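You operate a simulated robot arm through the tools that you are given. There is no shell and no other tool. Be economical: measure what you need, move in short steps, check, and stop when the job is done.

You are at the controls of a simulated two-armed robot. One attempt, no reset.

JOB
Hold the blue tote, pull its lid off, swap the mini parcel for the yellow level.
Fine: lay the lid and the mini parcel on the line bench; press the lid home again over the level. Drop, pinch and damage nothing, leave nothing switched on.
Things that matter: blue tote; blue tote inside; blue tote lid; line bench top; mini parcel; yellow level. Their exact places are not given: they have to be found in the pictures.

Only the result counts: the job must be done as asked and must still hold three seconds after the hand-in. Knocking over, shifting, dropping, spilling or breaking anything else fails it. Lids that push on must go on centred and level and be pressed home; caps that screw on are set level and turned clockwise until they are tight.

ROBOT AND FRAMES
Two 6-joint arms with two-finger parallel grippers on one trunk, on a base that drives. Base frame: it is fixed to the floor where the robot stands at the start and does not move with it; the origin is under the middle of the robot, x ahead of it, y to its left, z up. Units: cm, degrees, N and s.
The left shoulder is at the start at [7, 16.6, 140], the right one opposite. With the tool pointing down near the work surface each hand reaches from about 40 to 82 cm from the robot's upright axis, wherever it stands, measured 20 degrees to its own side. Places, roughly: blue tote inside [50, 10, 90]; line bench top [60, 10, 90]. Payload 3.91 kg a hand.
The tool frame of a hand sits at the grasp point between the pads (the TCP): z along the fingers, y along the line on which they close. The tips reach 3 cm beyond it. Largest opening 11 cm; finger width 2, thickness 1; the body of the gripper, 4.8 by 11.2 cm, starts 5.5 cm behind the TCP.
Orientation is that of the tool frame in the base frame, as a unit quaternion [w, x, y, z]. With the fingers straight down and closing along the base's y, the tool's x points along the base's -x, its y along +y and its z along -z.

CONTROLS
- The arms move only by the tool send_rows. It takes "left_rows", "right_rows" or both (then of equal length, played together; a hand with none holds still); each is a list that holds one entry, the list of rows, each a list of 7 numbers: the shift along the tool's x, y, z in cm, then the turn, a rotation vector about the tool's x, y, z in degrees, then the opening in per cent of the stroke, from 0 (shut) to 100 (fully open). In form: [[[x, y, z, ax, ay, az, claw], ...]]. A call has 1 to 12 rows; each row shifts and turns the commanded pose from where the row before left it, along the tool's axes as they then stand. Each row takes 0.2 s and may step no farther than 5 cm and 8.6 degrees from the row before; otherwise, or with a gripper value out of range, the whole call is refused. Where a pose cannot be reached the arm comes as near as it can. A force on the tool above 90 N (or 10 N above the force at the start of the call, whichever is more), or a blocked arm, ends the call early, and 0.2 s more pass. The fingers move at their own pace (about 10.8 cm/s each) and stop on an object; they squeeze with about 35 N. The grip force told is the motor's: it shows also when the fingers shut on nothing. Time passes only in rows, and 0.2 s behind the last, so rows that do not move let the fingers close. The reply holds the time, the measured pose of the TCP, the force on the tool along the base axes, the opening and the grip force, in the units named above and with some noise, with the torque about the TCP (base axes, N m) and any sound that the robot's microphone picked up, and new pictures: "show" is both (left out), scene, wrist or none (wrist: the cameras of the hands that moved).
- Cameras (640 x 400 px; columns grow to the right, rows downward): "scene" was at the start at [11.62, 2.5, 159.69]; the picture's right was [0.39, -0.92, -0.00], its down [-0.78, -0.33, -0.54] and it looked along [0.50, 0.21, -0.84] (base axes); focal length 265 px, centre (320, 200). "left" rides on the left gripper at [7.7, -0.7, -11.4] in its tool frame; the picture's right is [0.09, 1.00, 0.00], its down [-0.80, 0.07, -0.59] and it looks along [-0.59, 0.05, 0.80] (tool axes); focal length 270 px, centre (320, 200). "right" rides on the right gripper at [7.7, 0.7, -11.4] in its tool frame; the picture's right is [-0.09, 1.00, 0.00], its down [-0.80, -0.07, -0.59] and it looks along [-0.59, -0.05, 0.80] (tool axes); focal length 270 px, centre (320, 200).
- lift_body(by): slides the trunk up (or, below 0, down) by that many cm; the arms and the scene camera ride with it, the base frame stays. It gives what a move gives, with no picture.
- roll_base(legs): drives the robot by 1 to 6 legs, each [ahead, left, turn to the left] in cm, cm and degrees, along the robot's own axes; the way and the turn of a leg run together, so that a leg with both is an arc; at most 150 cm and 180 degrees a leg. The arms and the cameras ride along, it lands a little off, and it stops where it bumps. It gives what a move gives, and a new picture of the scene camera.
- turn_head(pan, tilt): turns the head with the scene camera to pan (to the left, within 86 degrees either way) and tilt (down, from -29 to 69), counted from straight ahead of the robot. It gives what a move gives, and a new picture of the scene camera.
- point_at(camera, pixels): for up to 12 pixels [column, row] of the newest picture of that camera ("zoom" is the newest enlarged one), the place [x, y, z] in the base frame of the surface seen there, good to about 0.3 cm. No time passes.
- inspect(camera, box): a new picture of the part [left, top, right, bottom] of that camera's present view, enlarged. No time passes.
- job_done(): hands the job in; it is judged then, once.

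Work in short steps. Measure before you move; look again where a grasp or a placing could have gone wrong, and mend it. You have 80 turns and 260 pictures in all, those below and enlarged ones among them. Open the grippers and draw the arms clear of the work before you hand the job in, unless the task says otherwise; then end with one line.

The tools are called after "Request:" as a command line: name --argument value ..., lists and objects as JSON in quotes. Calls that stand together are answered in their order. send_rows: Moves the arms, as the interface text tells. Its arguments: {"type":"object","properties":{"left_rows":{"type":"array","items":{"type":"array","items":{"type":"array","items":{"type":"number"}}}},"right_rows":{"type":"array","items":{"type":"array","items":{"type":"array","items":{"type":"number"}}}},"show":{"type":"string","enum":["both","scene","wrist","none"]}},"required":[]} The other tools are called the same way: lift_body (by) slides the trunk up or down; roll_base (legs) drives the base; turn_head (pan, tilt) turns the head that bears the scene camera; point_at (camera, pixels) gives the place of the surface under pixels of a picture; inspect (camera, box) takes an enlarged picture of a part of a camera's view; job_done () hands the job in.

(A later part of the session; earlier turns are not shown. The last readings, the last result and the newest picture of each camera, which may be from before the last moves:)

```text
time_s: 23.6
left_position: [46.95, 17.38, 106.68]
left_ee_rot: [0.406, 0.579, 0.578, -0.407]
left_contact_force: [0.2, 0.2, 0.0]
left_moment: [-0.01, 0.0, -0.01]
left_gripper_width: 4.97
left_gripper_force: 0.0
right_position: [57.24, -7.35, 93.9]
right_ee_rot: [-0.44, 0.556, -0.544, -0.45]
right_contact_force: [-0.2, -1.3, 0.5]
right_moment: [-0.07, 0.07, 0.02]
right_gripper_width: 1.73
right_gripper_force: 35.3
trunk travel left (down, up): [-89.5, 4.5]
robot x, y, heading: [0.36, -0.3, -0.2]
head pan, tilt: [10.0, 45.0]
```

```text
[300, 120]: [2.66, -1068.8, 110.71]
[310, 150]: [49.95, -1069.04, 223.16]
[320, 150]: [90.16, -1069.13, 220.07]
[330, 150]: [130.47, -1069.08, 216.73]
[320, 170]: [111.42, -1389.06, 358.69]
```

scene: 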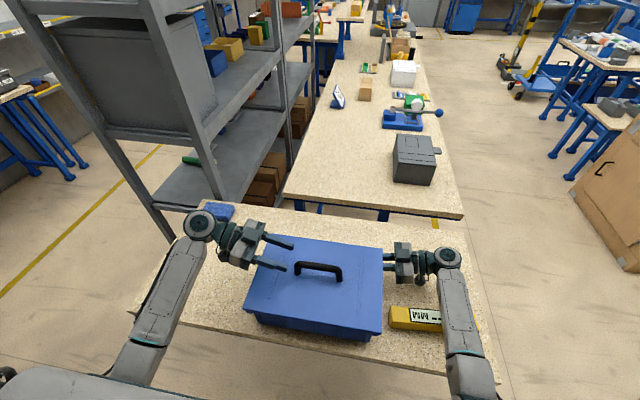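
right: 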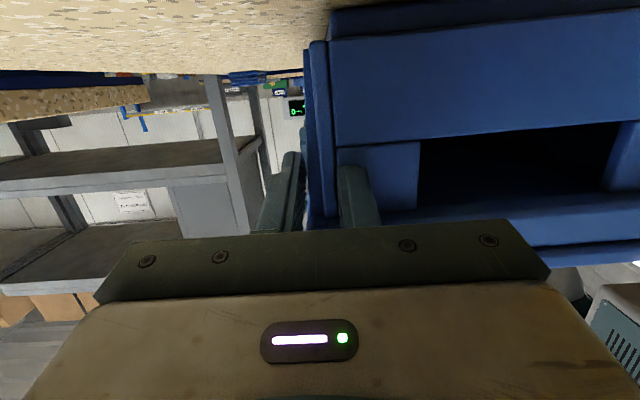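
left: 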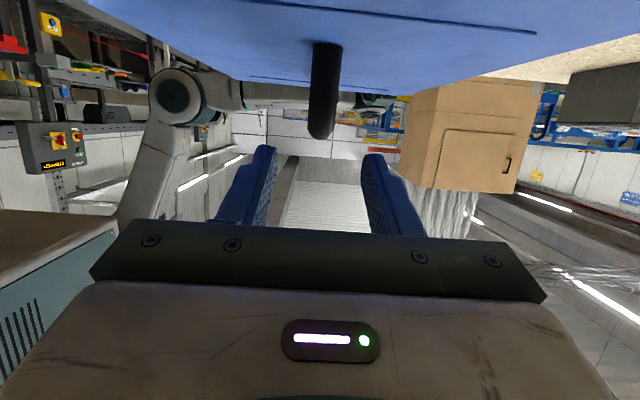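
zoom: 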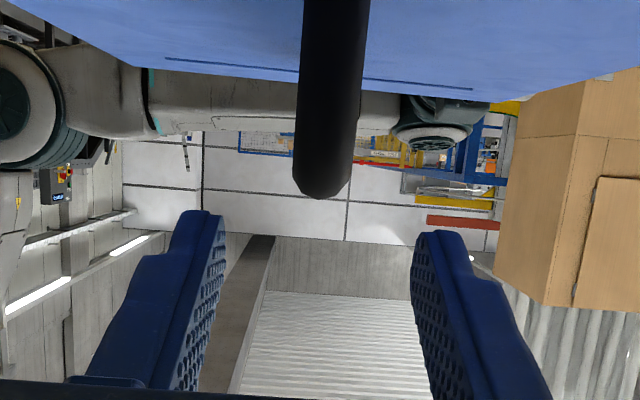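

The bar end is centred between the pads. I'll advance 9 cm and close on the bar.

Request:
send_rows --left_rows '[[[0, 0, 2.25, 0, 0, 0, 45], [0, 0, 2.25, 0, 0, 0, 45], [0, 0, 2.25, 0, 0, 0, 45], [0, 0, 2.25, 0, 0, 0, 45], [0, 0, 0, 0, 0, 0, 25], [0, 0, 0, 0, 0, 0, 10], [0, 0, 0, 0, 0, 0, 0], [0, 0, 0, 0, 0, 0, 0]]]'

```text
time_s: 25.4
left_position: [46.75, 8.88, 104.17]
left_ee_rot: [0.408, 0.582, 0.576, -0.404]
left_contact_force: [-3.1, 42.5, 57.8]
left_moment: [10.71, -0.61, -0.6]
left_gripper_width: 1.98
left_gripper_force: 34.7
right_position: [56.88, -7.22, 94.04]
right_ee_rot: [-0.441, 0.556, -0.544, -0.448]
right_contact_force: [14.4, -28.0, -8.9]
right_moment: [0.05, 0.59, -0.14]
right_gripper_width: 1.76
right_gripper_force: 34.9
trunk travel left (down, up): [-89.5, 4.5]
robot x, y, heading: [0.04, 0.33, 0.1]
head pan, tilt: [10.0, 45.0]
```

scene: 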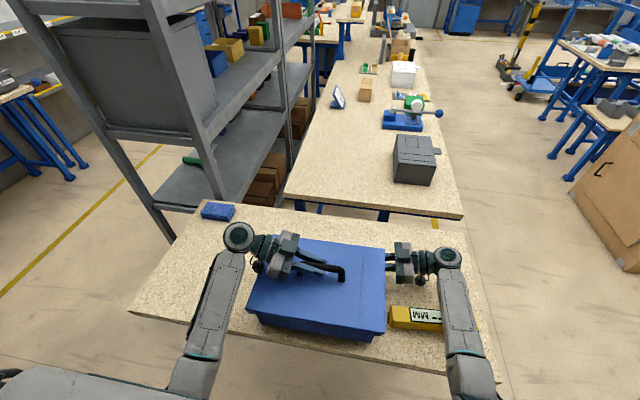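
left: 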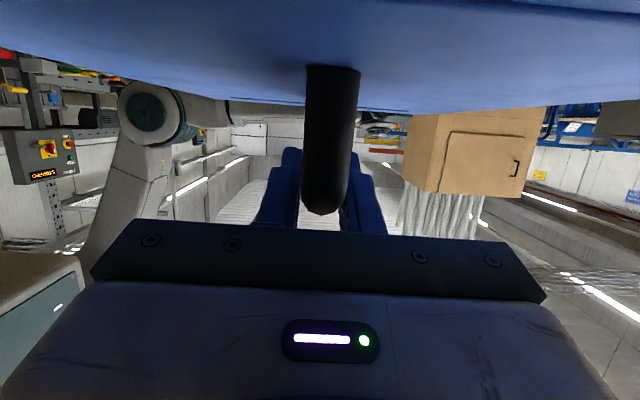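

The left hand reads 58 N up with a 10.7 N·m moment: its rear underside presses on the lid's left edge. I'll open, lift slightly and tilt 12° steeper about the grasp point before gripping again.

Request:
send_rows --left_rows '[[[-0.2, 0, 0, 0, 0, 0, 25], [-0.2, 0, 0, 0, 4, 0, 35], [0, 0, 0, 0, 4, 0, 35], [0, 0, 0, 0, 4, 0, 35]]]'

```text
time_s: 26.4
left_position: [46.88, 8.6, 104.0]
left_ee_rot: [0.343, 0.618, 0.618, -0.344]
left_contact_force: [-0.5, -0.1, 0.5]
left_moment: [-0.03, -0.01, 0.01]
left_gripper_width: 3.85
left_gripper_force: 0.1
right_position: [57.09, -7.12, 93.89]
right_ee_rot: [-0.44, 0.555, -0.543, -0.451]
right_contact_force: [-1.3, 2.4, -1.3]
right_moment: [0.84, 0.57, -0.06]
right_gripper_width: 1.75
right_gripper_force: 34.8
trunk travel left (down, up): [-89.5, 4.5]
robot x, y, heading: [-0.07, 0.01, -0.1]
head pan, tilt: [10.0, 45.0]
```

scene: 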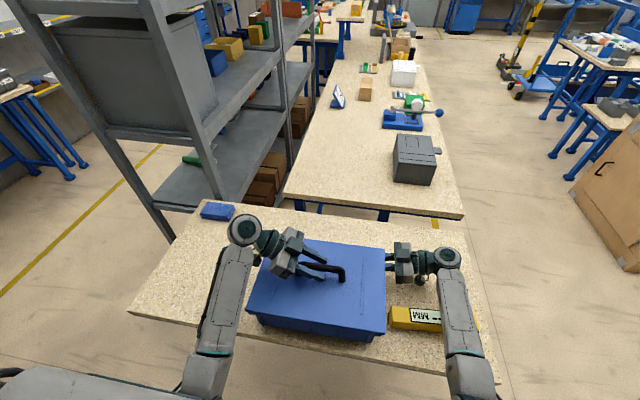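
left: 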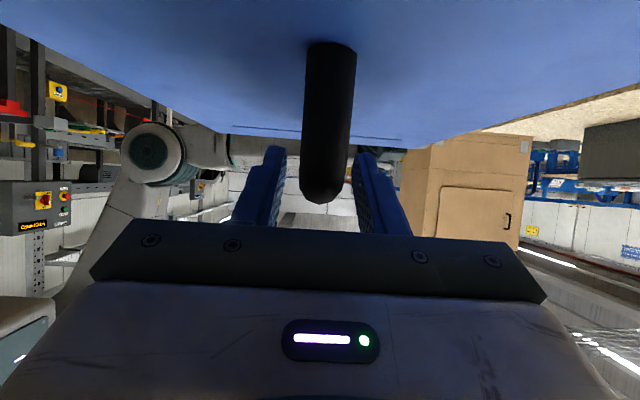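

Forces are clear now and the bar is still between the pads. I'll close on it and check the forces.

Request:
send_rows --left_rows '[[[0.15, 0, 0.1, 0, 0, 0, 20], [0, 0, 0, 0, 0, 0, 5], [0, 0, 0, 0, 0, 0, 0], [0, 0, 0, 0, 0, 0, 0]]]' --show "scene"

```text
time_s: 27.4
left_position: [46.92, 8.62, 103.87]
left_ee_rot: [0.344, 0.618, 0.618, -0.343]
left_contact_force: [0.0, 1.3, 2.4]
left_moment: [0.25, 0.01, 0.47]
left_gripper_width: 1.9
left_gripper_force: 35.2
right_position: [57.17, -7.0, 93.9]
right_ee_rot: [-0.441, 0.555, -0.544, -0.449]
right_contact_force: [-2.4, 2.2, -2.6]
right_moment: [0.78, 0.43, -0.07]
right_gripper_width: 1.78
right_gripper_force: 35.3
trunk travel left (down, up): [-89.5, 4.5]
robot x, y, heading: [-0.18, 0.11, -0.0]
head pan, tilt: [10.0, 45.0]
```

scene: 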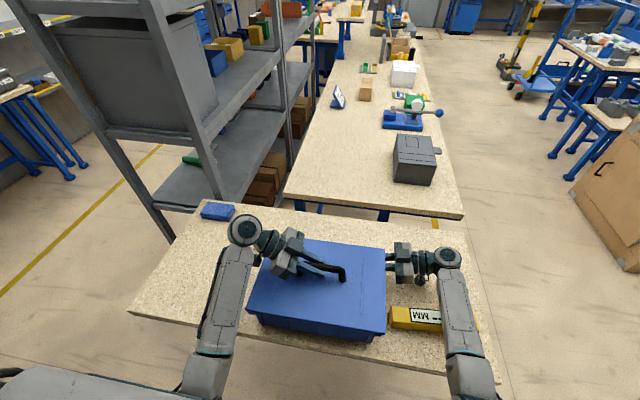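

Clean 1.9 cm grip on the bar. Now I'll pull straight up in 0.3 cm steps while the right hand holds.

Request:
send_rows --left_rows '[[[-0.254, 0, -0.159, 0, 0, 0, 0], [-0.254, 0, -0.159, 0, 0, 0, 0], [-0.254, 0, -0.159, 0, 0, 0, 0]]]' --show "scene"

```text
time_s: 28.2
left_position: [47.02, 8.69, 104.83]
left_ee_rot: [0.343, 0.619, 0.618, -0.343]
left_contact_force: [-0.4, -0.1, -2.0]
left_moment: [0.02, -0.04, 0.01]
left_gripper_width: 1.94
left_gripper_force: 34.7
right_position: [57.26, -7.13, 93.87]
right_ee_rot: [-0.441, 0.555, -0.544, -0.449]
right_contact_force: [-0.3, 1.0, -1.9]
right_moment: [0.55, 0.39, -0.06]
right_gripper_width: 1.77
right_gripper_force: 35.0
trunk travel left (down, up): [-89.5, 4.5]
robot x, y, heading: [-0.25, -0.09, -0.3]
head pan, tilt: [10.0, 45.0]
```

scene: 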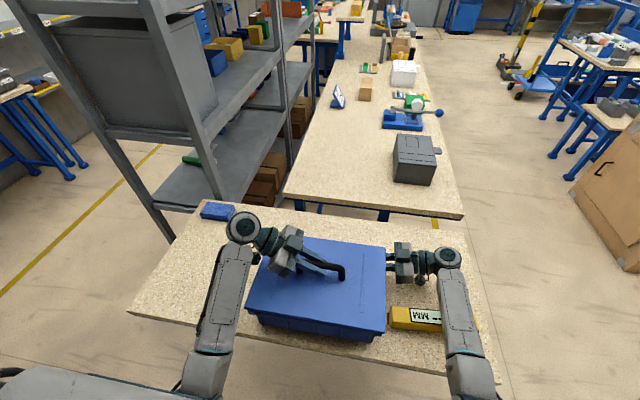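

The lid rises with only ~2 N on the tool, so it has come free. I'll lift 5 cm more and look.

Request:
send_rows --left_rows '[[[-0.85, 0, -0.53, 0, 0, 0, 0], [-0.85, 0, -0.53, 0, 0, 0, 0], [-0.85, 0, -0.53, 0, 0, 0, 0], [-0.85, 0, -0.53, 0, 0, 0, 0], [-0.85, 0, -0.53, 0, 0, 0, 0]]]' --show "both"

Request:
inspect --camera "scene" --box '[220, 190, 460, 350]'

```text
time_s: 29.4
left_position: [46.93, 8.76, 109.87]
left_ee_rot: [0.343, 0.619, 0.618, -0.343]
left_contact_force: [-1.3, 0.5, -1.8]
left_moment: [0.05, -0.01, -0.04]
left_gripper_width: 1.96
left_gripper_force: 35.2
right_position: [57.15, -7.12, 93.91]
right_ee_rot: [-0.44, 0.555, -0.543, -0.45]
right_contact_force: [-0.1, -0.2, -1.5]
right_moment: [0.54, 0.33, -0.03]
right_gripper_width: 1.76
right_gripper_force: 35.1
trunk travel left (down, up): [-89.5, 4.5]
robot x, y, heading: [-0.12, 0.23, 0.1]
head pan, tilt: [10.0, 45.0]
```

scene: 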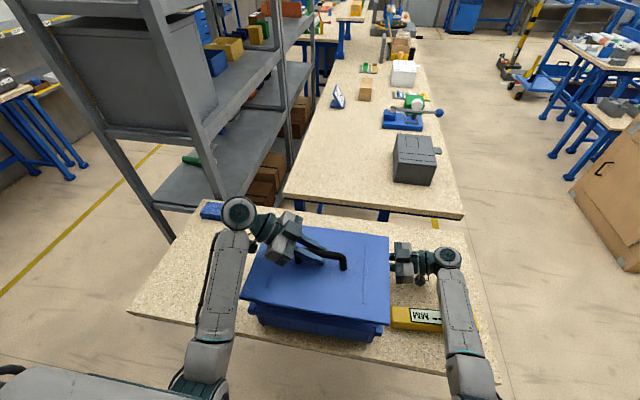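
left: 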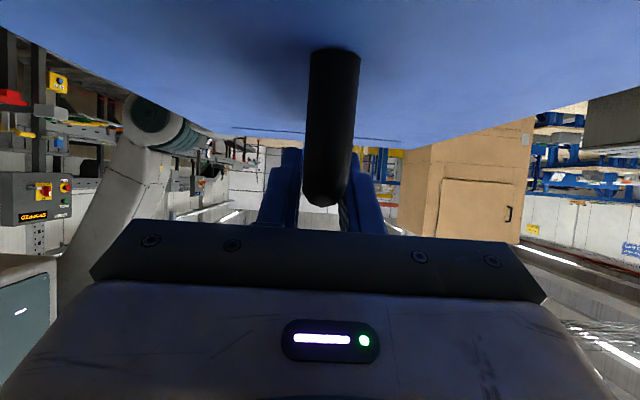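

```text
2.50 times, centred on (340, 270) of scene
```

zoom: 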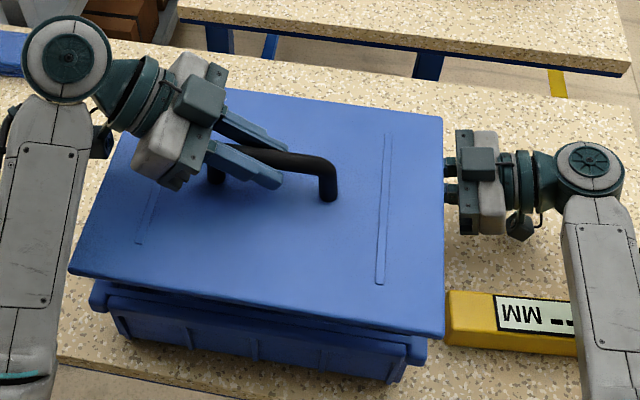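

The lid hangs level and free. The bench to the left reaches y 58, so the lid (31 cm long) fits unrotated between y 25 and 56. I'll carry it over.

Request:
send_rows --left_rows '[[[1.5, 0.25, -2.33, 0, 0, 0, 0], [2.0, 0.25, -3.2, 0, 0, 0, 0], [2.2, 0.4, -3.5, 0, 0, 0, 0], [2.2, 0.4, -3.5, 0, 0, 0, 0], [2.2, 0.4, -3.5, 0, 0, 0, 0], [2.2, 0.4, -3.5, 0, 0, 0, 0], [2.2, 0.4, -3.5, 0, 0, 0, 0], [1.8, 0.3, -2.9, 0, 0, 0, 0], [1.2, 0.2, -2.1, 0, 0, 0, 0]]]' --show "scene"

```text
time_s: 31.4
left_position: [49.82, 41.79, 109.84]
left_ee_rot: [0.344, 0.618, 0.618, -0.344]
left_contact_force: [0.0, -0.5, -1.6]
left_moment: [0.06, 0.0, -0.03]
left_gripper_width: 1.92
left_gripper_force: 34.9
right_position: [57.14, -7.09, 93.92]
right_ee_rot: [-0.441, 0.555, -0.544, -0.45]
right_contact_force: [0.5, 0.4, -1.6]
right_moment: [0.53, 0.32, -0.06]
right_gripper_width: 1.77
right_gripper_force: 35.1
trunk travel left (down, up): [-89.5, 4.5]
robot x, y, heading: [-0.36, 0.06, 0.1]
head pan, tilt: [10.0, 45.0]
```

scene: 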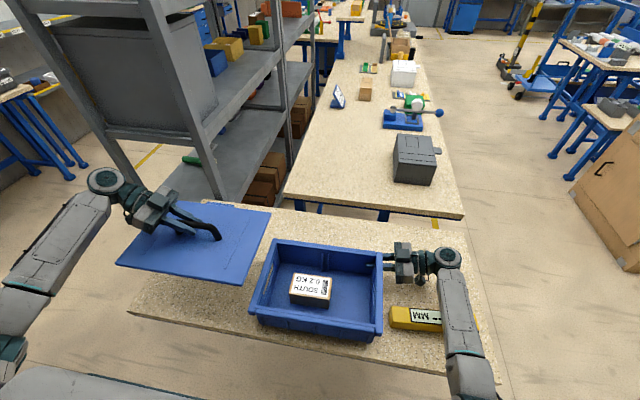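

The lid is over the left part of the bench and the parcel is visible at (312,288) in the tote. I'll measure the lid, the bench edges and the parcel.

Request:
point_at --camera "scene" --pixels '[[268, 213], [243, 284], [118, 264], [168, 205], [295, 275], [330, 280], [325, 303], [292, 294], [312, 285], [350, 290], [290, 255], [130, 311]]'

Request:
inspect --camera "scene" --box '[110, 180, 310, 330]'

Request:
inspect --camera "scene" --box '[235, 220, 495, 380]'

```text
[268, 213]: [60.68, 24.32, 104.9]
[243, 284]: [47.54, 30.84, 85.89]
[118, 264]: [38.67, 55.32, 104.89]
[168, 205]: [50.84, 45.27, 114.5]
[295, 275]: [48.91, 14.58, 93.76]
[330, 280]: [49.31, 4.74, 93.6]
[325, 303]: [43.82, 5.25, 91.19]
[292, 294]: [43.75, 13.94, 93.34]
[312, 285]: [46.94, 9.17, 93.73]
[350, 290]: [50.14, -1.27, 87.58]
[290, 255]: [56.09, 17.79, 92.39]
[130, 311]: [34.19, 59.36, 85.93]
```

```text
2.67 times, centred on (210, 255) of scene
```

zoom: 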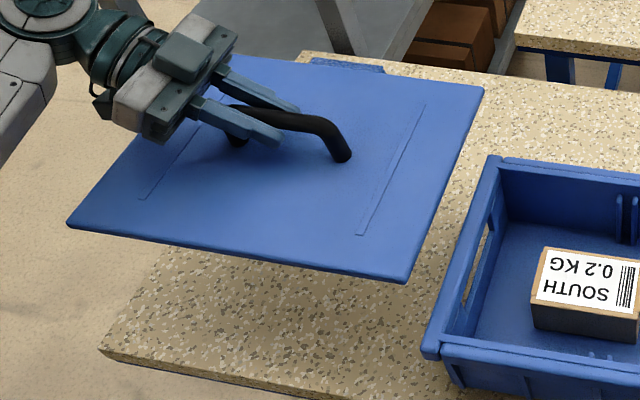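

```text
2.46 times, centred on (365, 300) of scene
```

zoom: 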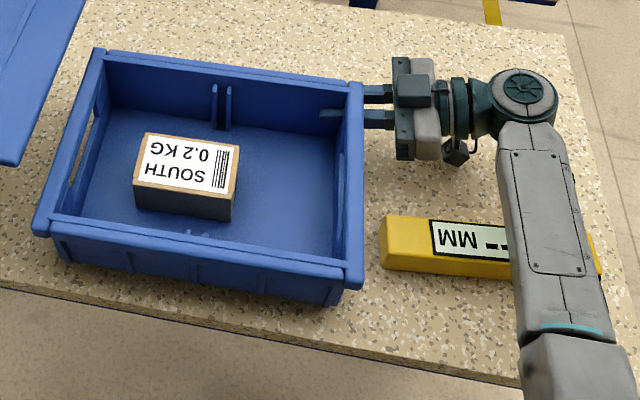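

Lid spans x 38.7–60.7, y 24.3–55.3, well on the bench (edge y 59). I'll lower 15 cm, then creep.

Request:
send_rows --left_rows '[[[2.12, 0, 1.325, 0, 0, 0, 0], [2.12, 0, 1.325, 0, 0, 0, 0], [2.12, 0, 1.325, 0, 0, 0, 0], [2.12, 0, 1.325, 0, 0, 0, 0], [2.12, 0, 1.325, 0, 0, 0, 0], [1.7, 0, 1.06, 0, 0, 0, 0]]]' --show "scene"

Request:
inspect --camera "scene" --box '[90, 180, 310, 330]'

```text
time_s: 32.9
left_position: [49.93, 41.65, 95.24]
left_ee_rot: [0.343, 0.619, 0.617, -0.344]
left_contact_force: [-0.1, 0.7, -2.4]
left_moment: [0.0, -0.01, 0.01]
left_gripper_width: 1.98
left_gripper_force: 35.5
right_position: [57.21, -7.29, 93.76]
right_ee_rot: [-0.439, 0.556, -0.544, -0.45]
right_contact_force: [-0.4, 0.9, -2.0]
right_moment: [0.4, 0.29, -0.02]
right_gripper_width: 1.77
right_gripper_force: 34.7
trunk travel left (down, up): [-89.5, 4.5]
robot x, y, heading: [0.28, 0.19, -0.2]
head pan, tilt: [10.0, 45.0]
```

scene: 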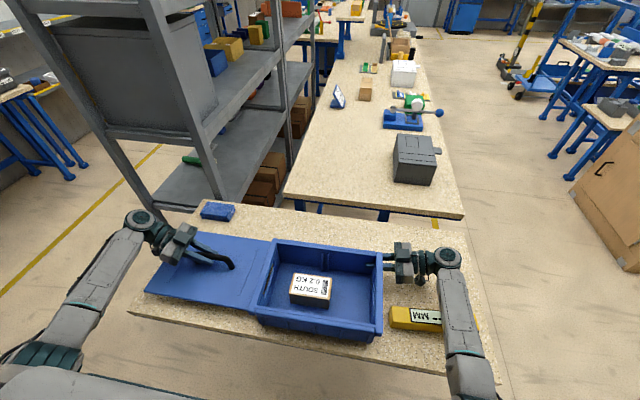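

```text
2.67 times, centred on (200, 255) of scene
```

zoom: 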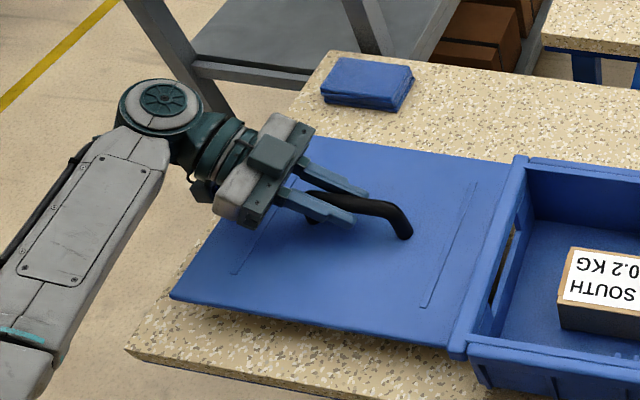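

Clear of the tote. Creeping down, watching the force.

Request:
send_rows --left_rows '[[[0.34, 0, 0.21, 0, 0, 0, 0], [0.34, 0, 0.21, 0, 0, 0, 0], [0.34, 0, 0.21, 0, 0, 0, 0], [0.25, 0, 0.16, 0, 0, 0, 0]]]' --show "none"

Request:
send_rows --left_rows '[[[0.25, 0, 0.16, 0, 0, 0, 0], [0.17, 0, 0.106, 0, 0, 0, 0]]]' --show "none"

```text
time_s: 33.9
left_position: [50.12, 41.85, 93.83]
left_ee_rot: [0.343, 0.618, 0.618, -0.343]
left_contact_force: [0.7, -0.3, -2.8]
left_moment: [-0.02, 0.01, 0.01]
left_gripper_width: 1.98
left_gripper_force: 35.2
right_position: [57.24, -7.18, 93.86]
right_ee_rot: [-0.439, 0.556, -0.543, -0.451]
right_contact_force: [-0.7, 0.3, -2.0]
right_moment: [0.34, 0.24, 0.02]
right_gripper_width: 1.76
right_gripper_force: 34.8
trunk travel left (down, up): [-89.5, 4.5]
robot x, y, heading: [-0.3, 0.15, 0.1]
head pan, tilt: [10.0, 45.0]
```

```text
time_s: 34.5
left_position: [50.02, 41.75, 93.39]
left_ee_rot: [0.343, 0.619, 0.617, -0.344]
left_contact_force: [-0.1, 1.2, -2.8]
left_moment: [0.01, 0.0, 0.01]
left_gripper_width: 1.92
left_gripper_force: 35.3
right_position: [57.13, -7.25, 93.88]
right_ee_rot: [-0.44, 0.555, -0.543, -0.45]
right_contact_force: [0.3, 0.4, -1.1]
right_moment: [0.18, 0.28, 0.02]
right_gripper_width: 1.77
right_gripper_force: 35.2
trunk travel left (down, up): [-89.5, 4.5]
robot x, y, heading: [-0.39, -0.22, 0.0]
head pan, tilt: [10.0, 45.0]
```

Still no contact at TCP z 93.4; continuing in small steps.

Request:
send_rows --left_rows '[[[0.25, 0, 0.16, 0, 0, 0, 0], [0.17, 0, 0.106, 0, 0, 0, 0]]]' --show "none"

Request:
send_rows --left_rows '[[[0.17, 0, 0.106, 0, 0, 0, 0], [0.17, 0, 0.106, 0, 0, 0, 0]]]' --show "scene"

```text
time_s: 35.0
left_position: [50.03, 41.69, 93.13]
left_ee_rot: [0.344, 0.62, 0.616, -0.343]
left_contact_force: [3.2, 5.7, 17.6]
left_moment: [0.46, 0.01, 0.06]
left_gripper_width: 1.95
left_gripper_force: 35.0
right_position: [57.03, -7.12, 93.91]
right_ee_rot: [-0.439, 0.557, -0.542, -0.45]
right_contact_force: [-0.5, 0.4, -3.4]
right_moment: [-0.35, 0.01, -0.06]
right_gripper_width: 1.75
right_gripper_force: 35.1
trunk travel left (down, up): [-89.5, 4.5]
robot x, y, heading: [0.07, 0.23, 0.2]
head pan, tilt: [10.0, 45.0]
```

```text
time_s: 35.6
left_position: [50.03, 41.57, 92.52]
left_ee_rot: [0.344, 0.62, 0.617, -0.343]
left_contact_force: [6.0, 4.6, 27.1]
left_moment: [0.0, 0.01, -0.09]
left_gripper_width: 1.92
left_gripper_force: 35.1
right_position: [57.07, -7.42, 94.0]
right_ee_rot: [-0.441, 0.555, -0.543, -0.449]
right_contact_force: [0.9, 0.8, -1.5]
right_moment: [-0.72, 0.19, 0.03]
right_gripper_width: 1.76
right_gripper_force: 35.2
trunk travel left (down, up): [-89.5, 4.5]
robot x, y, heading: [0.15, -0.28, -0.1]
head pan, tilt: [10.0, 45.0]
```

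scene: 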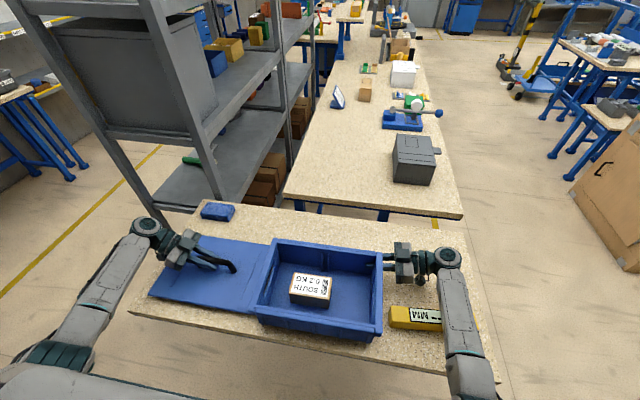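

Contact (27 N up). I'll check that the lid lies flat on the bench and is not touching the tote.

Request:
inspect --camera "scene" --box '[130, 210, 330, 350]'

Request:
point_at --camera "scene" --pixels '[[150, 293], [255, 312], [265, 242], [200, 300], [255, 290], [259, 318], [274, 241], [262, 280], [230, 240], [200, 240]]'

```text
2.86 times, centred on (230, 280) of scene
```

zoom: 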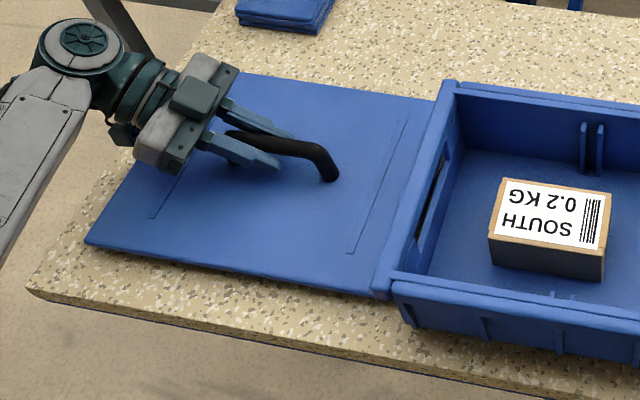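

```text
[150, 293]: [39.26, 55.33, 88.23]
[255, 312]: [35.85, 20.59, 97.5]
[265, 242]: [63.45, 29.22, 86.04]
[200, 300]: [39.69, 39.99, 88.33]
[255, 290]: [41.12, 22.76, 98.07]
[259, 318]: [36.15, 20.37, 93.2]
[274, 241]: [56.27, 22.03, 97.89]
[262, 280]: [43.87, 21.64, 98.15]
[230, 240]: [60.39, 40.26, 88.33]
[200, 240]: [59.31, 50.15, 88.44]
```

The lid lies flat (top 88.3 everywhere), 1.4 cm clear of the tote. I'll relax and open the left hand and draw it back along its axis; then open the right hand.

Request:
send_rows --left_rows '[[[-0.35, 0, -0.2, 0, 0, 0, 0], [0, 0, 0, 0, 0, 0, 25], [0, 0, 0, 0, 0, 0, 45], [0, 0, -2.5, 0, 0, 0, 45], [0, 0, -3.5, 0, 0, 0, 45], [0, 0, -3.5, 0, 0, 0, 45], [-2, 0, -3.5, 0, 0, 0, 45]]]' --show "none"

Request:
send_rows --right_rows '[[[0, 0, 0, 0, 0, 0, 30], [0, 0, 0, 0, 0, 0, 60], [0, 0, 0, 0, 0, 0, 85], [0, 0, 0, 0, 0, 0, 95], [0, 0, 0, 0, 0, 0, 95]]]'

```text
time_s: 37.2
left_position: [49.97, 51.63, 101.36]
left_ee_rot: [0.344, 0.619, 0.616, -0.345]
left_contact_force: [0.0, -0.7, 1.0]
left_moment: [0.02, -0.01, 0.05]
left_gripper_width: 4.97
left_gripper_force: 0.0
right_position: [57.04, -7.13, 93.86]
right_ee_rot: [-0.441, 0.555, -0.544, -0.449]
right_contact_force: [0.0, 0.7, -2.3]
right_moment: [0.28, 0.14, -0.22]
right_gripper_width: 1.75
right_gripper_force: 34.6
trunk travel left (down, up): [-89.5, 4.5]
robot x, y, heading: [-0.17, 0.03, -0.2]
head pan, tilt: [10.0, 45.0]
```

```text
time_s: 38.5
left_position: [50.01, 51.62, 101.21]
left_ee_rot: [0.343, 0.618, 0.618, -0.343]
left_contact_force: [0.2, -0.7, -0.6]
left_moment: [0.02, 0.02, 0.0]
left_gripper_width: 4.95
left_gripper_force: 0.0
right_position: [57.02, -7.27, 93.97]
right_ee_rot: [-0.44, 0.555, -0.544, -0.449]
right_contact_force: [-0.6, -0.3, 0.6]
right_moment: [0.01, 0.0, 0.0]
right_gripper_width: 10.46
right_gripper_force: 0.1
trunk travel left (down, up): [-89.5, 4.5]
robot x, y, heading: [-0.25, 0.14, 0.1]
head pan, tilt: [10.0, 45.0]
```

scene: 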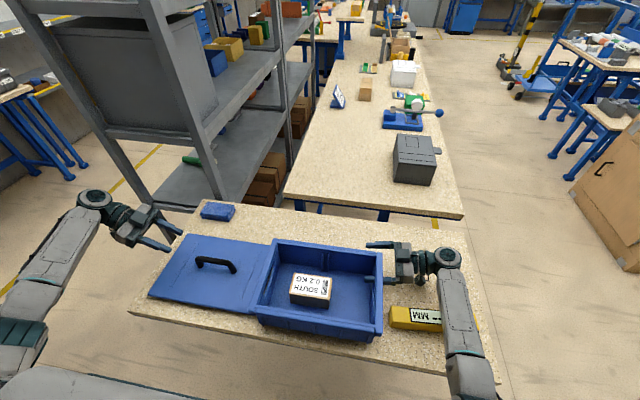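
right: 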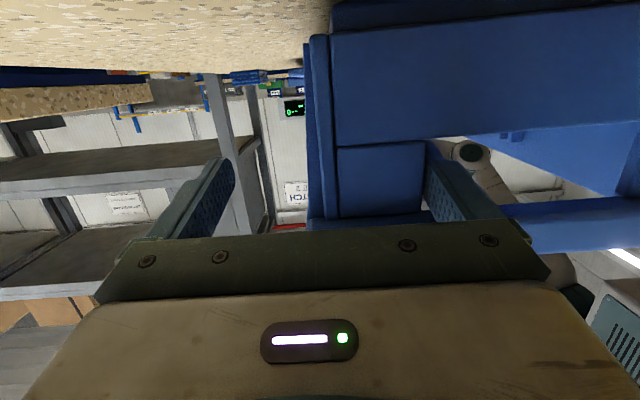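

The tote is free with no force. I'll draw the right hand straight back 17 cm, then raise the trunk for more height.

Request:
send_rows --right_rows '[[[0, 0, -3.4, 0, 0, 0, 95], [0, 0, -3.4, 0, 0, 0, 95], [0, 0, -3.4, 0, 0, 0, 95], [0, 0, -3.4, 0, 0, 0, 95], [0, 0, -3.4, 0, 0, 0, 95]]]' --show "none"

Request:
lift_body --by 4.4

Request:
turn_head --pan 5 --tilt 50

```text
time_s: 39.6
left_position: [49.96, 51.53, 101.34]
left_ee_rot: [0.345, 0.617, 0.618, -0.343]
left_contact_force: [1.0, -0.2, -0.8]
left_moment: [0.06, 0.02, 0.0]
left_gripper_width: 4.94
left_gripper_force: 0.1
right_position: [57.4, -24.05, 97.54]
right_ee_rot: [-0.441, 0.555, -0.544, -0.45]
right_contact_force: [-1.3, 0.7, -0.4]
right_moment: [-0.01, -0.01, -0.03]
right_gripper_width: 10.45
right_gripper_force: 0.0
trunk travel left (down, up): [-89.5, 4.5]
robot x, y, heading: [0.17, 0.17, 0.2]
head pan, tilt: [10.0, 45.0]
```

```text
time_s: 40.5
left_position: [50.12, 51.68, 105.7]
left_ee_rot: [0.344, 0.618, 0.618, -0.343]
left_contact_force: [-0.1, 0.5, 0.0]
left_moment: [-0.03, -0.01, 0.01]
left_gripper_width: 4.96
left_gripper_force: 0.0
right_position: [57.48, -23.96, 101.98]
right_ee_rot: [-0.44, 0.555, -0.543, -0.45]
right_contact_force: [0.0, 0.3, -0.4]
right_moment: [0.04, 0.02, -0.04]
right_gripper_width: 10.46
right_gripper_force: 0.1
trunk travel left (down, up): [-93.9, 0.1]
robot x, y, heading: [0.03, 0.02, -0.1]
head pan, tilt: [10.0, 45.0]
```

```text
time_s: 41.2
left_position: [50.02, 51.63, 105.71]
left_ee_rot: [0.344, 0.618, 0.618, -0.344]
left_contact_force: [0.1, 0.1, -1.1]
left_moment: [-0.01, -0.02, 0.0]
left_gripper_width: 4.95
left_gripper_force: 0.0
right_position: [57.33, -23.8, 101.99]
right_ee_rot: [-0.44, 0.556, -0.543, -0.45]
right_contact_force: [0.2, 0.7, 0.0]
right_moment: [0.01, -0.03, 0.03]
right_gripper_width: 10.46
right_gripper_force: 0.1
trunk travel left (down, up): [-93.9, 0.1]
robot x, y, heading: [0.46, -0.3, -0.1]
head pan, tilt: [5.0, 50.0]
```

scene: 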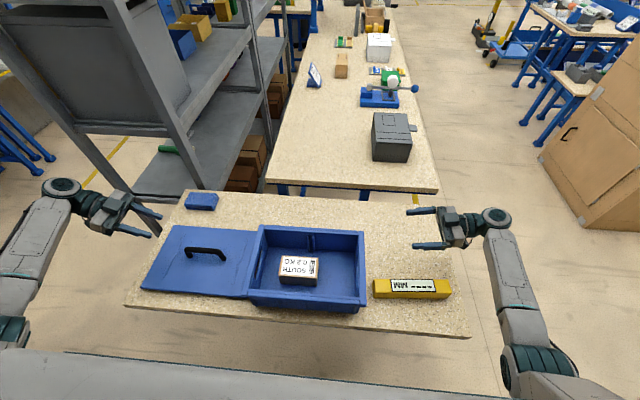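

Lid, open tote with parcel, and level (at (410,288)) are all in view. Height reach improves further out, so I'll drive the base back 12 cm; this also brings the right hand over the level.

Request:
roll_base --legs '[[-12, 0, 0]]'

```text
time_s: 42.4
left_position: [38.33, 51.61, 105.49]
left_ee_rot: [0.343, 0.619, 0.617, -0.345]
left_contact_force: [0.5, 0.6, 0.3]
left_moment: [0.01, 0.05, -0.01]
left_gripper_width: 4.96
left_gripper_force: 0.0
right_position: [45.73, -23.86, 101.87]
right_ee_rot: [-0.44, 0.554, -0.545, -0.45]
right_contact_force: [-0.3, 0.5, -0.6]
right_moment: [-0.01, 0.0, 0.01]
right_gripper_width: 10.44
right_gripper_force: 0.0
trunk travel left (down, up): [-93.9, 0.1]
robot x, y, heading: [-11.69, -0.03, -0.1]
head pan, tilt: [5.0, 50.0]
```

scene: 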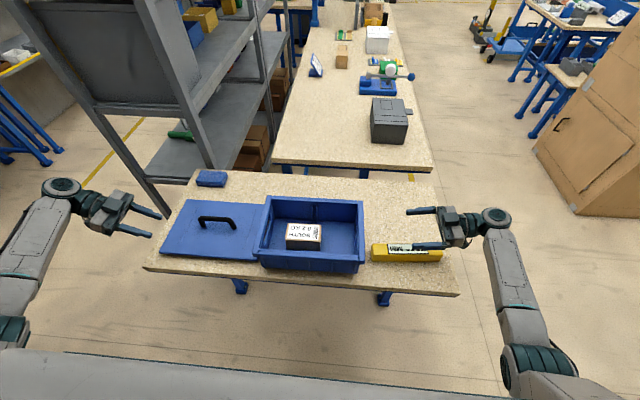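

Now I tip the right hand to point straight down (78°) above the level.

Request:
send_rows --right_rows '[[[0, 0, 0, 0, 7.8, 0, 95], [0, 0, 0, 0, 7.8, 0, 95], [0, 0, 0, 0, 7.8, 0, 95], [0, 0, 0, 0, 7.8, 0, 95], [0, 0, 0, 0, 7.8, 0, 95], [0, 0, 0, 0, 7.8, 0, 95], [0, 0, 0, 0, 7.8, 0, 95], [0, 0, 0, 0, 7.8, 0, 95], [0, 0, 0, 0, 7.8, 0, 95], [0, 0, 0, 0, 7.8, 0, 95]]]'

Request:
point_at --camera "scene" --pixels '[[289, 224], [318, 227], [317, 240], [287, 240], [304, 232], [375, 250], [440, 253], [375, 243], [408, 244], [408, 251], [266, 198], [361, 203]]'

```text
time_s: 44.6
left_position: [38.06, 51.65, 105.63]
left_ee_rot: [0.344, 0.618, 0.618, -0.343]
left_contact_force: [0.6, 0.4, 0.4]
left_moment: [0.02, 0.0, -0.04]
left_gripper_width: 4.93
left_gripper_force: 0.0
right_position: [45.64, -23.91, 101.83]
right_ee_rot: [-0.001, 0.714, -0.7, 0.002]
right_contact_force: [-0.3, 0.0, 0.4]
right_moment: [0.02, 0.02, 0.01]
right_gripper_width: 10.46
right_gripper_force: 0.0
right hand out of reach, approached as far as the arm can: row 10
trunk travel left (down, up): [-93.9, 0.1]
robot x, y, heading: [-11.61, -0.12, 0.0]
head pan, tilt: [5.0, 50.0]
```

scene: 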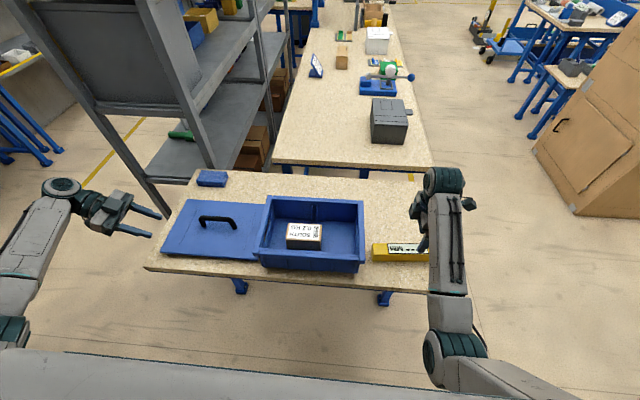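
right: 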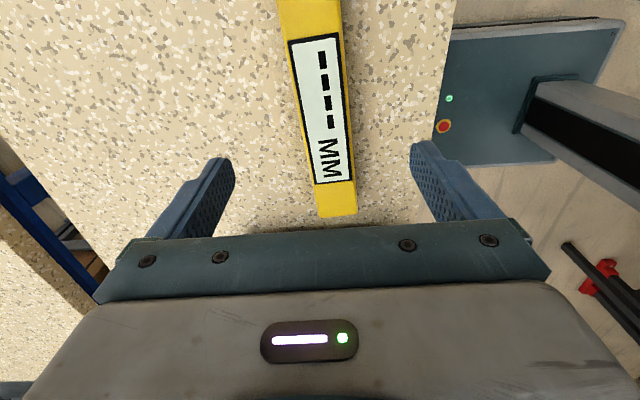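

```text
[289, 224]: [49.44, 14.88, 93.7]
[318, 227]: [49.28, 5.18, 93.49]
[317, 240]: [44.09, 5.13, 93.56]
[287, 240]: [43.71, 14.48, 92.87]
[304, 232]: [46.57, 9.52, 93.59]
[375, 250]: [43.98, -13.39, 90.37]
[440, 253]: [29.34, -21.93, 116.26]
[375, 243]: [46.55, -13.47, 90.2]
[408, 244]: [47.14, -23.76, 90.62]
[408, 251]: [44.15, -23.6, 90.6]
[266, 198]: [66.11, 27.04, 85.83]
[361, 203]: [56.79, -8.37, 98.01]
```

Tool-down ceiling here is ~102. To clear the 98 rim with the parcel I want a little more, so I'll drive back another 8 cm.

Request:
roll_base --legs '[[-8, 0, 0]]'

Request:
send_rows --right_rows '[[[0, -4, 0, 0, 0, 0, 80], [0, -4, 0, 0, 0, 0, 80], [0, -2, -2, 0, 0, 0, 80], [0, 0, -1.5, 0, 0, 0, 80]]]' --show "scene"

```text
time_s: 45.7
left_position: [30.73, 51.67, 105.44]
left_ee_rot: [0.343, 0.617, 0.619, -0.344]
left_contact_force: [1.1, -0.3, -0.3]
left_moment: [0.01, 0.05, -0.03]
left_gripper_width: 4.95
left_gripper_force: 0.1
right_position: [38.31, -23.79, 101.42]
right_ee_rot: [0.001, 0.715, -0.699, -0.001]
right_contact_force: [0.4, 0.5, 0.9]
right_moment: [0.0, 0.06, 0.0]
right_gripper_width: 10.47
right_gripper_force: 0.0
trunk travel left (down, up): [-93.9, 0.1]
robot x, y, heading: [-19.73, -0.05, -0.1]
head pan, tilt: [5.0, 50.0]
```

scene: 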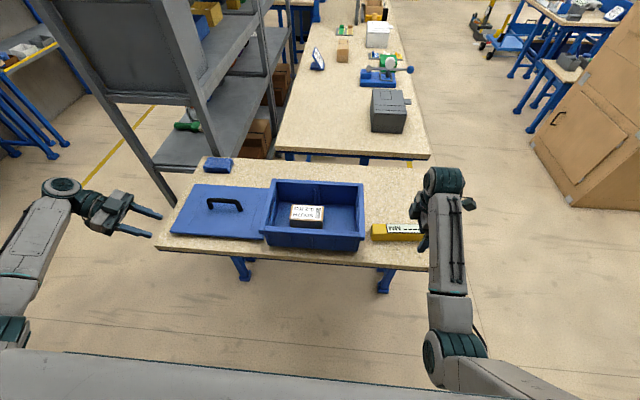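

```text
time_s: 46.7
left_position: [29.91, 51.55, 105.82]
left_ee_rot: [0.344, 0.619, 0.617, -0.343]
left_contact_force: [-0.1, -0.1, 0.3]
left_moment: [0.0, 0.01, 0.03]
left_gripper_width: 4.93
left_gripper_force: 0.0
right_position: [47.48, -23.71, 105.42]
right_ee_rot: [-0.002, 0.715, -0.699, 0.002]
right_contact_force: [-0.2, -0.5, -0.3]
right_moment: [0.0, 0.02, -0.01]
right_gripper_width: 8.82
right_gripper_force: 0.1
trunk travel left (down, up): [-93.9, 0.1]
robot x, y, heading: [-20.11, 0.07, -0.0]
head pan, tilt: [5.0, 50.0]
```

scene: 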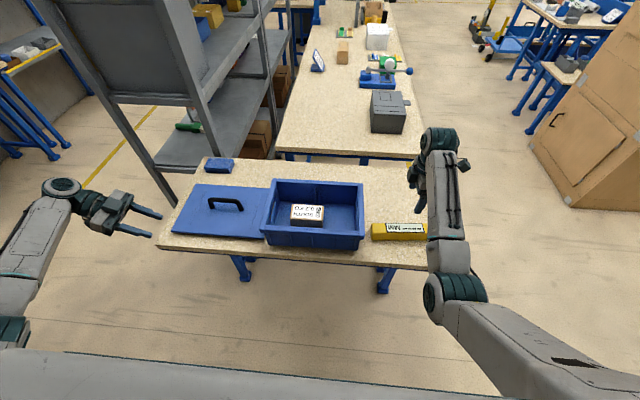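

z 105 is now reachable. I'll bring the right hand over the parcel at (46.6, 9.7), staying high.

Request:
send_rows --right_rows '[[[-4.18, 0.02, 0, 0, 0, 0, 80], [-4.18, 0.02, 0, 0, 0, 0, 80], [-4.18, 0.02, 0, 0, 0, 0, 80], [-4.18, 0.02, 0, 0, 0, 0, 80], [-4.18, 0.02, 0, 0, 0, 0, 80], [-4.18, 0.02, 0, 0, 0, 0, 80], [-4.18, 0.02, 0, 0, 0, 0, 80], [-4.18, 0.02, 0, 0, 0, 0, 80]]]'

```text
time_s: 48.5
left_position: [30.1, 51.8, 105.63]
left_ee_rot: [0.345, 0.618, 0.618, -0.343]
left_contact_force: [0.0, -0.3, 1.2]
left_moment: [-0.02, 0.02, 0.0]
left_gripper_width: 4.97
left_gripper_force: 0.0
right_position: [52.07, 4.54, 103.45]
right_ee_rot: [-0.001, 0.716, -0.698, 0.0]
right_contact_force: [-0.9, 0.2, -0.7]
right_moment: [0.0, 0.01, -0.02]
right_gripper_width: 8.79
right_gripper_force: 0.1
right hand out of reach, approached as far as the arm can: row 6, 7, 8
trunk travel left (down, up): [-93.9, 0.1]
robot x, y, heading: [-19.77, 0.1, -0.1]
head pan, tilt: [5.0, 50.0]
```

scene: 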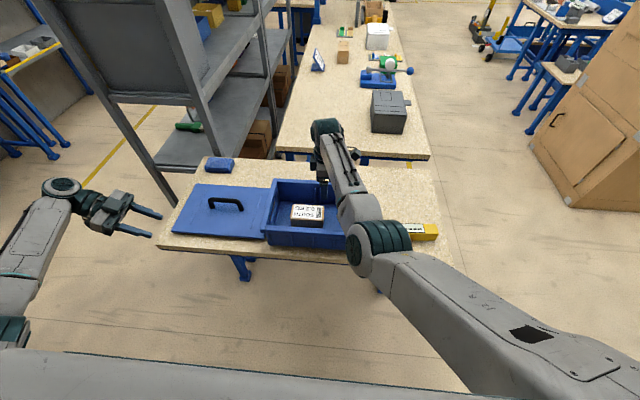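
right: 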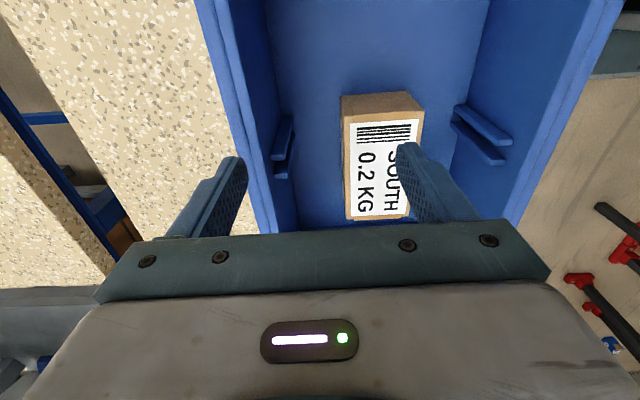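

The parcel is nearly under the hand, with clipping at (52,4.5). I'll go to (46.6,9.7) while lowering 3 cm, then check the alignment.

Request:
send_rows --right_rows '[[[-2.6, 2.65, 1.2, 0, 0, 0, 80], [-2.6, 2.65, 1.8, 0, 0, 0, 80]]]' --show "wrist"

Request:
point_at --camera "right" --pixels '[[270, 120], [340, 120], [275, 200], [360, 200], [310, 150], [310, 90]]'

```text
time_s: 49.1
left_position: [29.26, 51.37, 106.52]
left_ee_rot: [0.347, 0.62, 0.616, -0.339]
left_contact_force: [-0.4, 0.6, 1.6]
left_moment: [0.01, 0.01, -0.01]
left_gripper_width: 4.93
left_gripper_force: 0.1
right_position: [50.72, 4.29, 100.74]
right_ee_rot: [-0.016, 0.714, -0.7, 0.011]
right_contact_force: [17.8, -6.6, 55.4]
right_moment: [-0.24, -3.54, -0.48]
right_gripper_width: 9.89
right_gripper_force: 11.2
right hand out of reach, approached as far as the arm can: row 1, 2
trunk travel left (down, up): [-93.9, 0.1]
robot x, y, heading: [-20.29, 0.05, -0.1]
head pan, tilt: [5.0, 50.0]
```

right: 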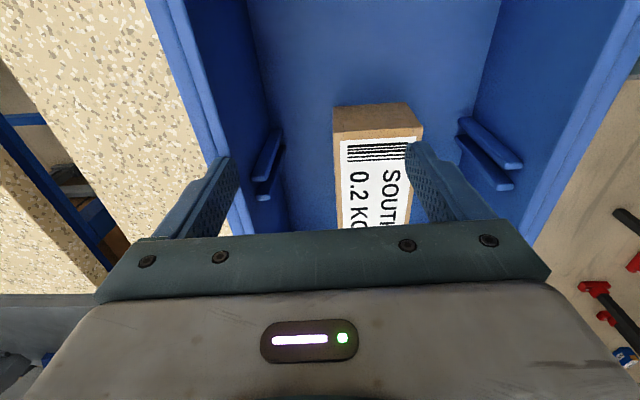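

```text
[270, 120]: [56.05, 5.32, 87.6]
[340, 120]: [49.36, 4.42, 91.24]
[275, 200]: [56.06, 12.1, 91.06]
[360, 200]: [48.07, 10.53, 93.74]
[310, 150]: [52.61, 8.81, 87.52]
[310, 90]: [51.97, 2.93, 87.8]
```

A finger is pressing on the far rim (55 N). I'll raise at once.

Request:
send_rows --right_rows '[[[0, 0, -1.5, 0, 0, 0, 80], [1.5, 0, -1.2, 0, 0, 0, 80]]]' --show "both"

```text
time_s: 49.7
left_position: [29.94, 51.88, 105.69]
left_ee_rot: [0.345, 0.618, 0.618, -0.343]
left_contact_force: [0.3, -0.7, -0.8]
left_moment: [-0.03, 0.04, -0.01]
left_gripper_width: 4.94
left_gripper_force: 0.1
right_position: [50.76, 3.16, 101.0]
right_ee_rot: [0.003, 0.716, -0.699, -0.001]
right_contact_force: [-0.3, 0.0, 1.5]
right_moment: [-0.08, 0.02, 0.01]
right_gripper_width: 8.81
right_gripper_force: 0.0
right hand out of reach, approached as far as the arm can: row 1
trunk travel left (down, up): [-93.9, 0.1]
robot x, y, heading: [-19.97, 0.06, 0.0]
head pan, tilt: [5.0, 50.0]
```

scene: 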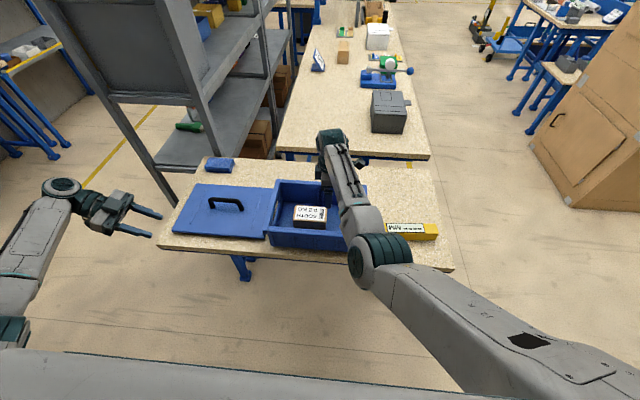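
right: 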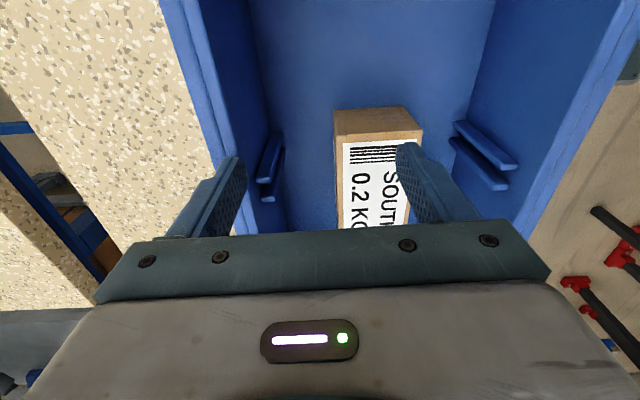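

Contact is cleared. The right hand is limited across the centre line, so I'll raise it slightly to the right, then drive the base 18 cm to the left, which brings the hand back over the parcel.

Request:
send_rows --right_rows '[[[2.5, 0, -1.0, 0, 0, 0, 80], [2.5, 0.5, -1.0, 0, 0, 0, 80], [2.5, 0.5, -1.0, 0, 0, 0, 80], [2.0, 0.5, -1.0, 0, 0, 0, 80]]]' --show "none"

Request:
roll_base --legs '[[0, 18, 0]]'

```text
time_s: 50.7
left_position: [30.26, 51.55, 105.72]
left_ee_rot: [0.344, 0.619, 0.618, -0.343]
left_contact_force: [0.2, -0.3, 0.0]
left_moment: [-0.02, 0.03, 0.01]
left_gripper_width: 4.94
left_gripper_force: 0.1
right_position: [49.81, -6.99, 105.48]
right_ee_rot: [-0.002, 0.715, -0.699, 0.002]
right_contact_force: [0.3, -0.2, 0.0]
right_moment: [-0.01, 0.03, -0.01]
right_gripper_width: 8.79
right_gripper_force: 0.0
trunk travel left (down, up): [-93.9, 0.1]
robot x, y, heading: [-19.94, 0.21, 0.2]
head pan, tilt: [5.0, 50.0]
```

```text
time_s: 52.2
left_position: [30.17, 69.06, 105.92]
left_ee_rot: [0.343, 0.62, 0.617, -0.343]
left_contact_force: [-0.5, -0.6, 0.3]
left_moment: [0.05, 0.0, 0.01]
left_gripper_width: 4.96
left_gripper_force: 0.1
right_position: [49.94, 10.59, 105.49]
right_ee_rot: [-0.002, 0.714, -0.7, 0.001]
right_contact_force: [-0.3, -0.3, -0.2]
right_moment: [0.03, 0.02, 0.0]
right_gripper_width: 8.81
right_gripper_force: 0.0
trunk travel left (down, up): [-93.9, 0.1]
robot x, y, heading: [-20.05, 17.99, -0.2]
head pan, tilt: [5.0, 50.0]
```

scene: 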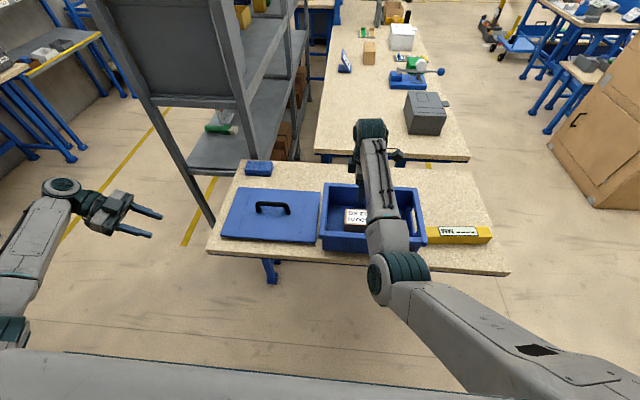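

The right hand is now at (49.9,10.6,105.5). Moving to the parcel centre and looking.

Request:
send_rows --right_rows '[[[0.5, 1.65, 0, 0, 0, 0, 80], [0.4, 1.6, 0.3, 0, 0, 0, 80]]]' --show "wrist"

Request:
point_at --camera "right" --pixels '[[275, 120], [340, 120], [320, 170], [360, 180], [290, 180], [310, 150], [310, 215]]'

```text
time_s: 52.8
left_position: [30.21, 69.13, 105.9]
left_ee_rot: [0.344, 0.62, 0.617, -0.343]
left_contact_force: [0.6, -0.4, 0.5]
left_moment: [-0.04, -0.02, 0.05]
left_gripper_width: 4.94
left_gripper_force: 0.2
right_position: [46.49, 9.7, 105.29]
right_ee_rot: [-0.002, 0.714, -0.701, 0.002]
right_contact_force: [-0.3, 0.4, -1.0]
right_moment: [-0.02, -0.03, -0.01]
right_gripper_width: 8.77
right_gripper_force: 0.0
trunk travel left (down, up): [-93.9, 0.1]
robot x, y, heading: [-20.21, 18.11, -0.2]
head pan, tilt: [5.0, 50.0]
```

right: 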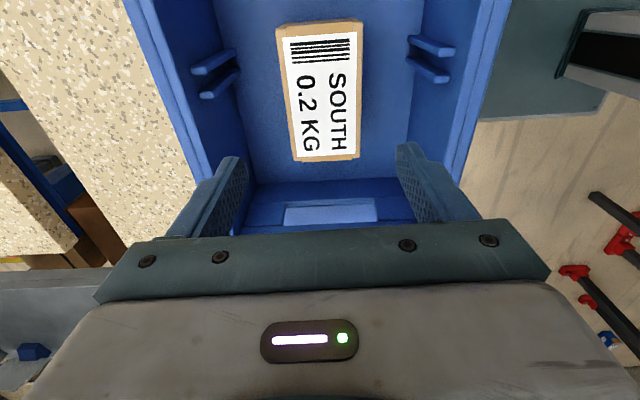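

```text
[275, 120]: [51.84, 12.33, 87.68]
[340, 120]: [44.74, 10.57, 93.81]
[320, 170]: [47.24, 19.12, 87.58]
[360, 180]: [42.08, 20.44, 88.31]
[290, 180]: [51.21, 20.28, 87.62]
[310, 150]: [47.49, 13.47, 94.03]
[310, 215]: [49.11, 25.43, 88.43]
```

I'll measure the parcel's edges exactly.

Request:
point_at --camera "right" --pixels '[[279, 30], [359, 24], [358, 152], [298, 155], [289, 100], [359, 90]]'

```text
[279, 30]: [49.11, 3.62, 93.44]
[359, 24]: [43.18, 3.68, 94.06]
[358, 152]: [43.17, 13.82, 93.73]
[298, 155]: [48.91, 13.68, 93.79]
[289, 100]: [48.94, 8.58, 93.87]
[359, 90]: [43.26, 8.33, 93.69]
```

Parcel: x 43.1–49.1, y 3.5–14, top 93.8. I'll centre and descend with an 8.2 cm opening.

Request:
send_rows --right_rows '[[[0.9, 0.4, 0, 0, 0, 0, 75], [0, 0, 3, 0, 0, 0, 75], [0, 0, 3.5, 0, 0, 0, 75], [0, 0, 3, 0, 0, 0, 75], [0, 0, 2.5, 0, 0, 0, 75], [0, 0, 1.5, 0, 0, 0, 75]]]'

```text
time_s: 54.2
left_position: [30.25, 69.41, 105.63]
left_ee_rot: [0.343, 0.619, 0.617, -0.343]
left_contact_force: [0.2, 0.1, -0.1]
left_moment: [0.02, 0.0, -0.03]
left_gripper_width: 4.96
left_gripper_force: 0.1
right_position: [46.42, 8.99, 91.69]
right_ee_rot: [-0.001, 0.714, -0.7, 0.001]
right_contact_force: [0.2, -0.2, -0.3]
right_moment: [-0.03, 0.01, -0.02]
right_gripper_width: 8.24
right_gripper_force: 0.2
trunk travel left (down, up): [-93.9, 0.1]
robot x, y, heading: [-19.87, 17.79, -0.0]
head pan, tilt: [5.0, 50.0]
```

scene: 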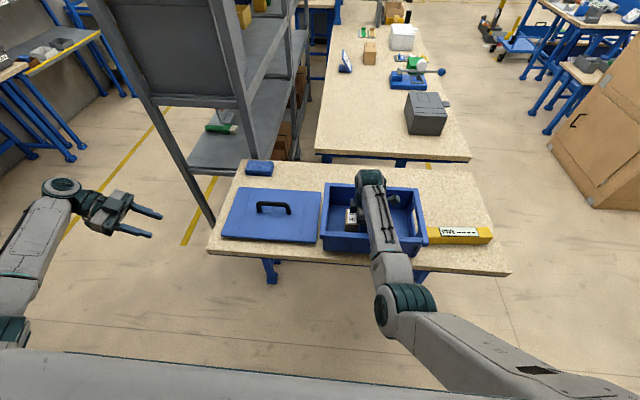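
right: 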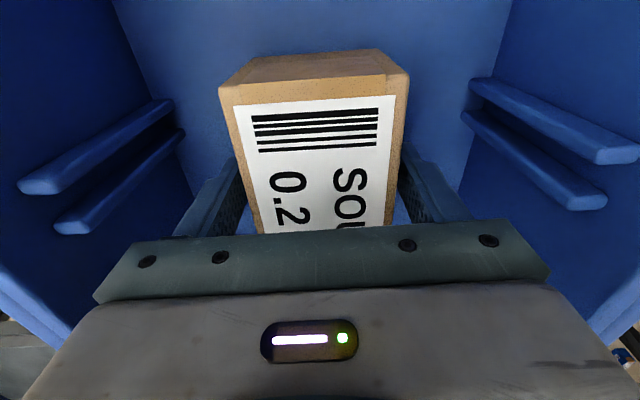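

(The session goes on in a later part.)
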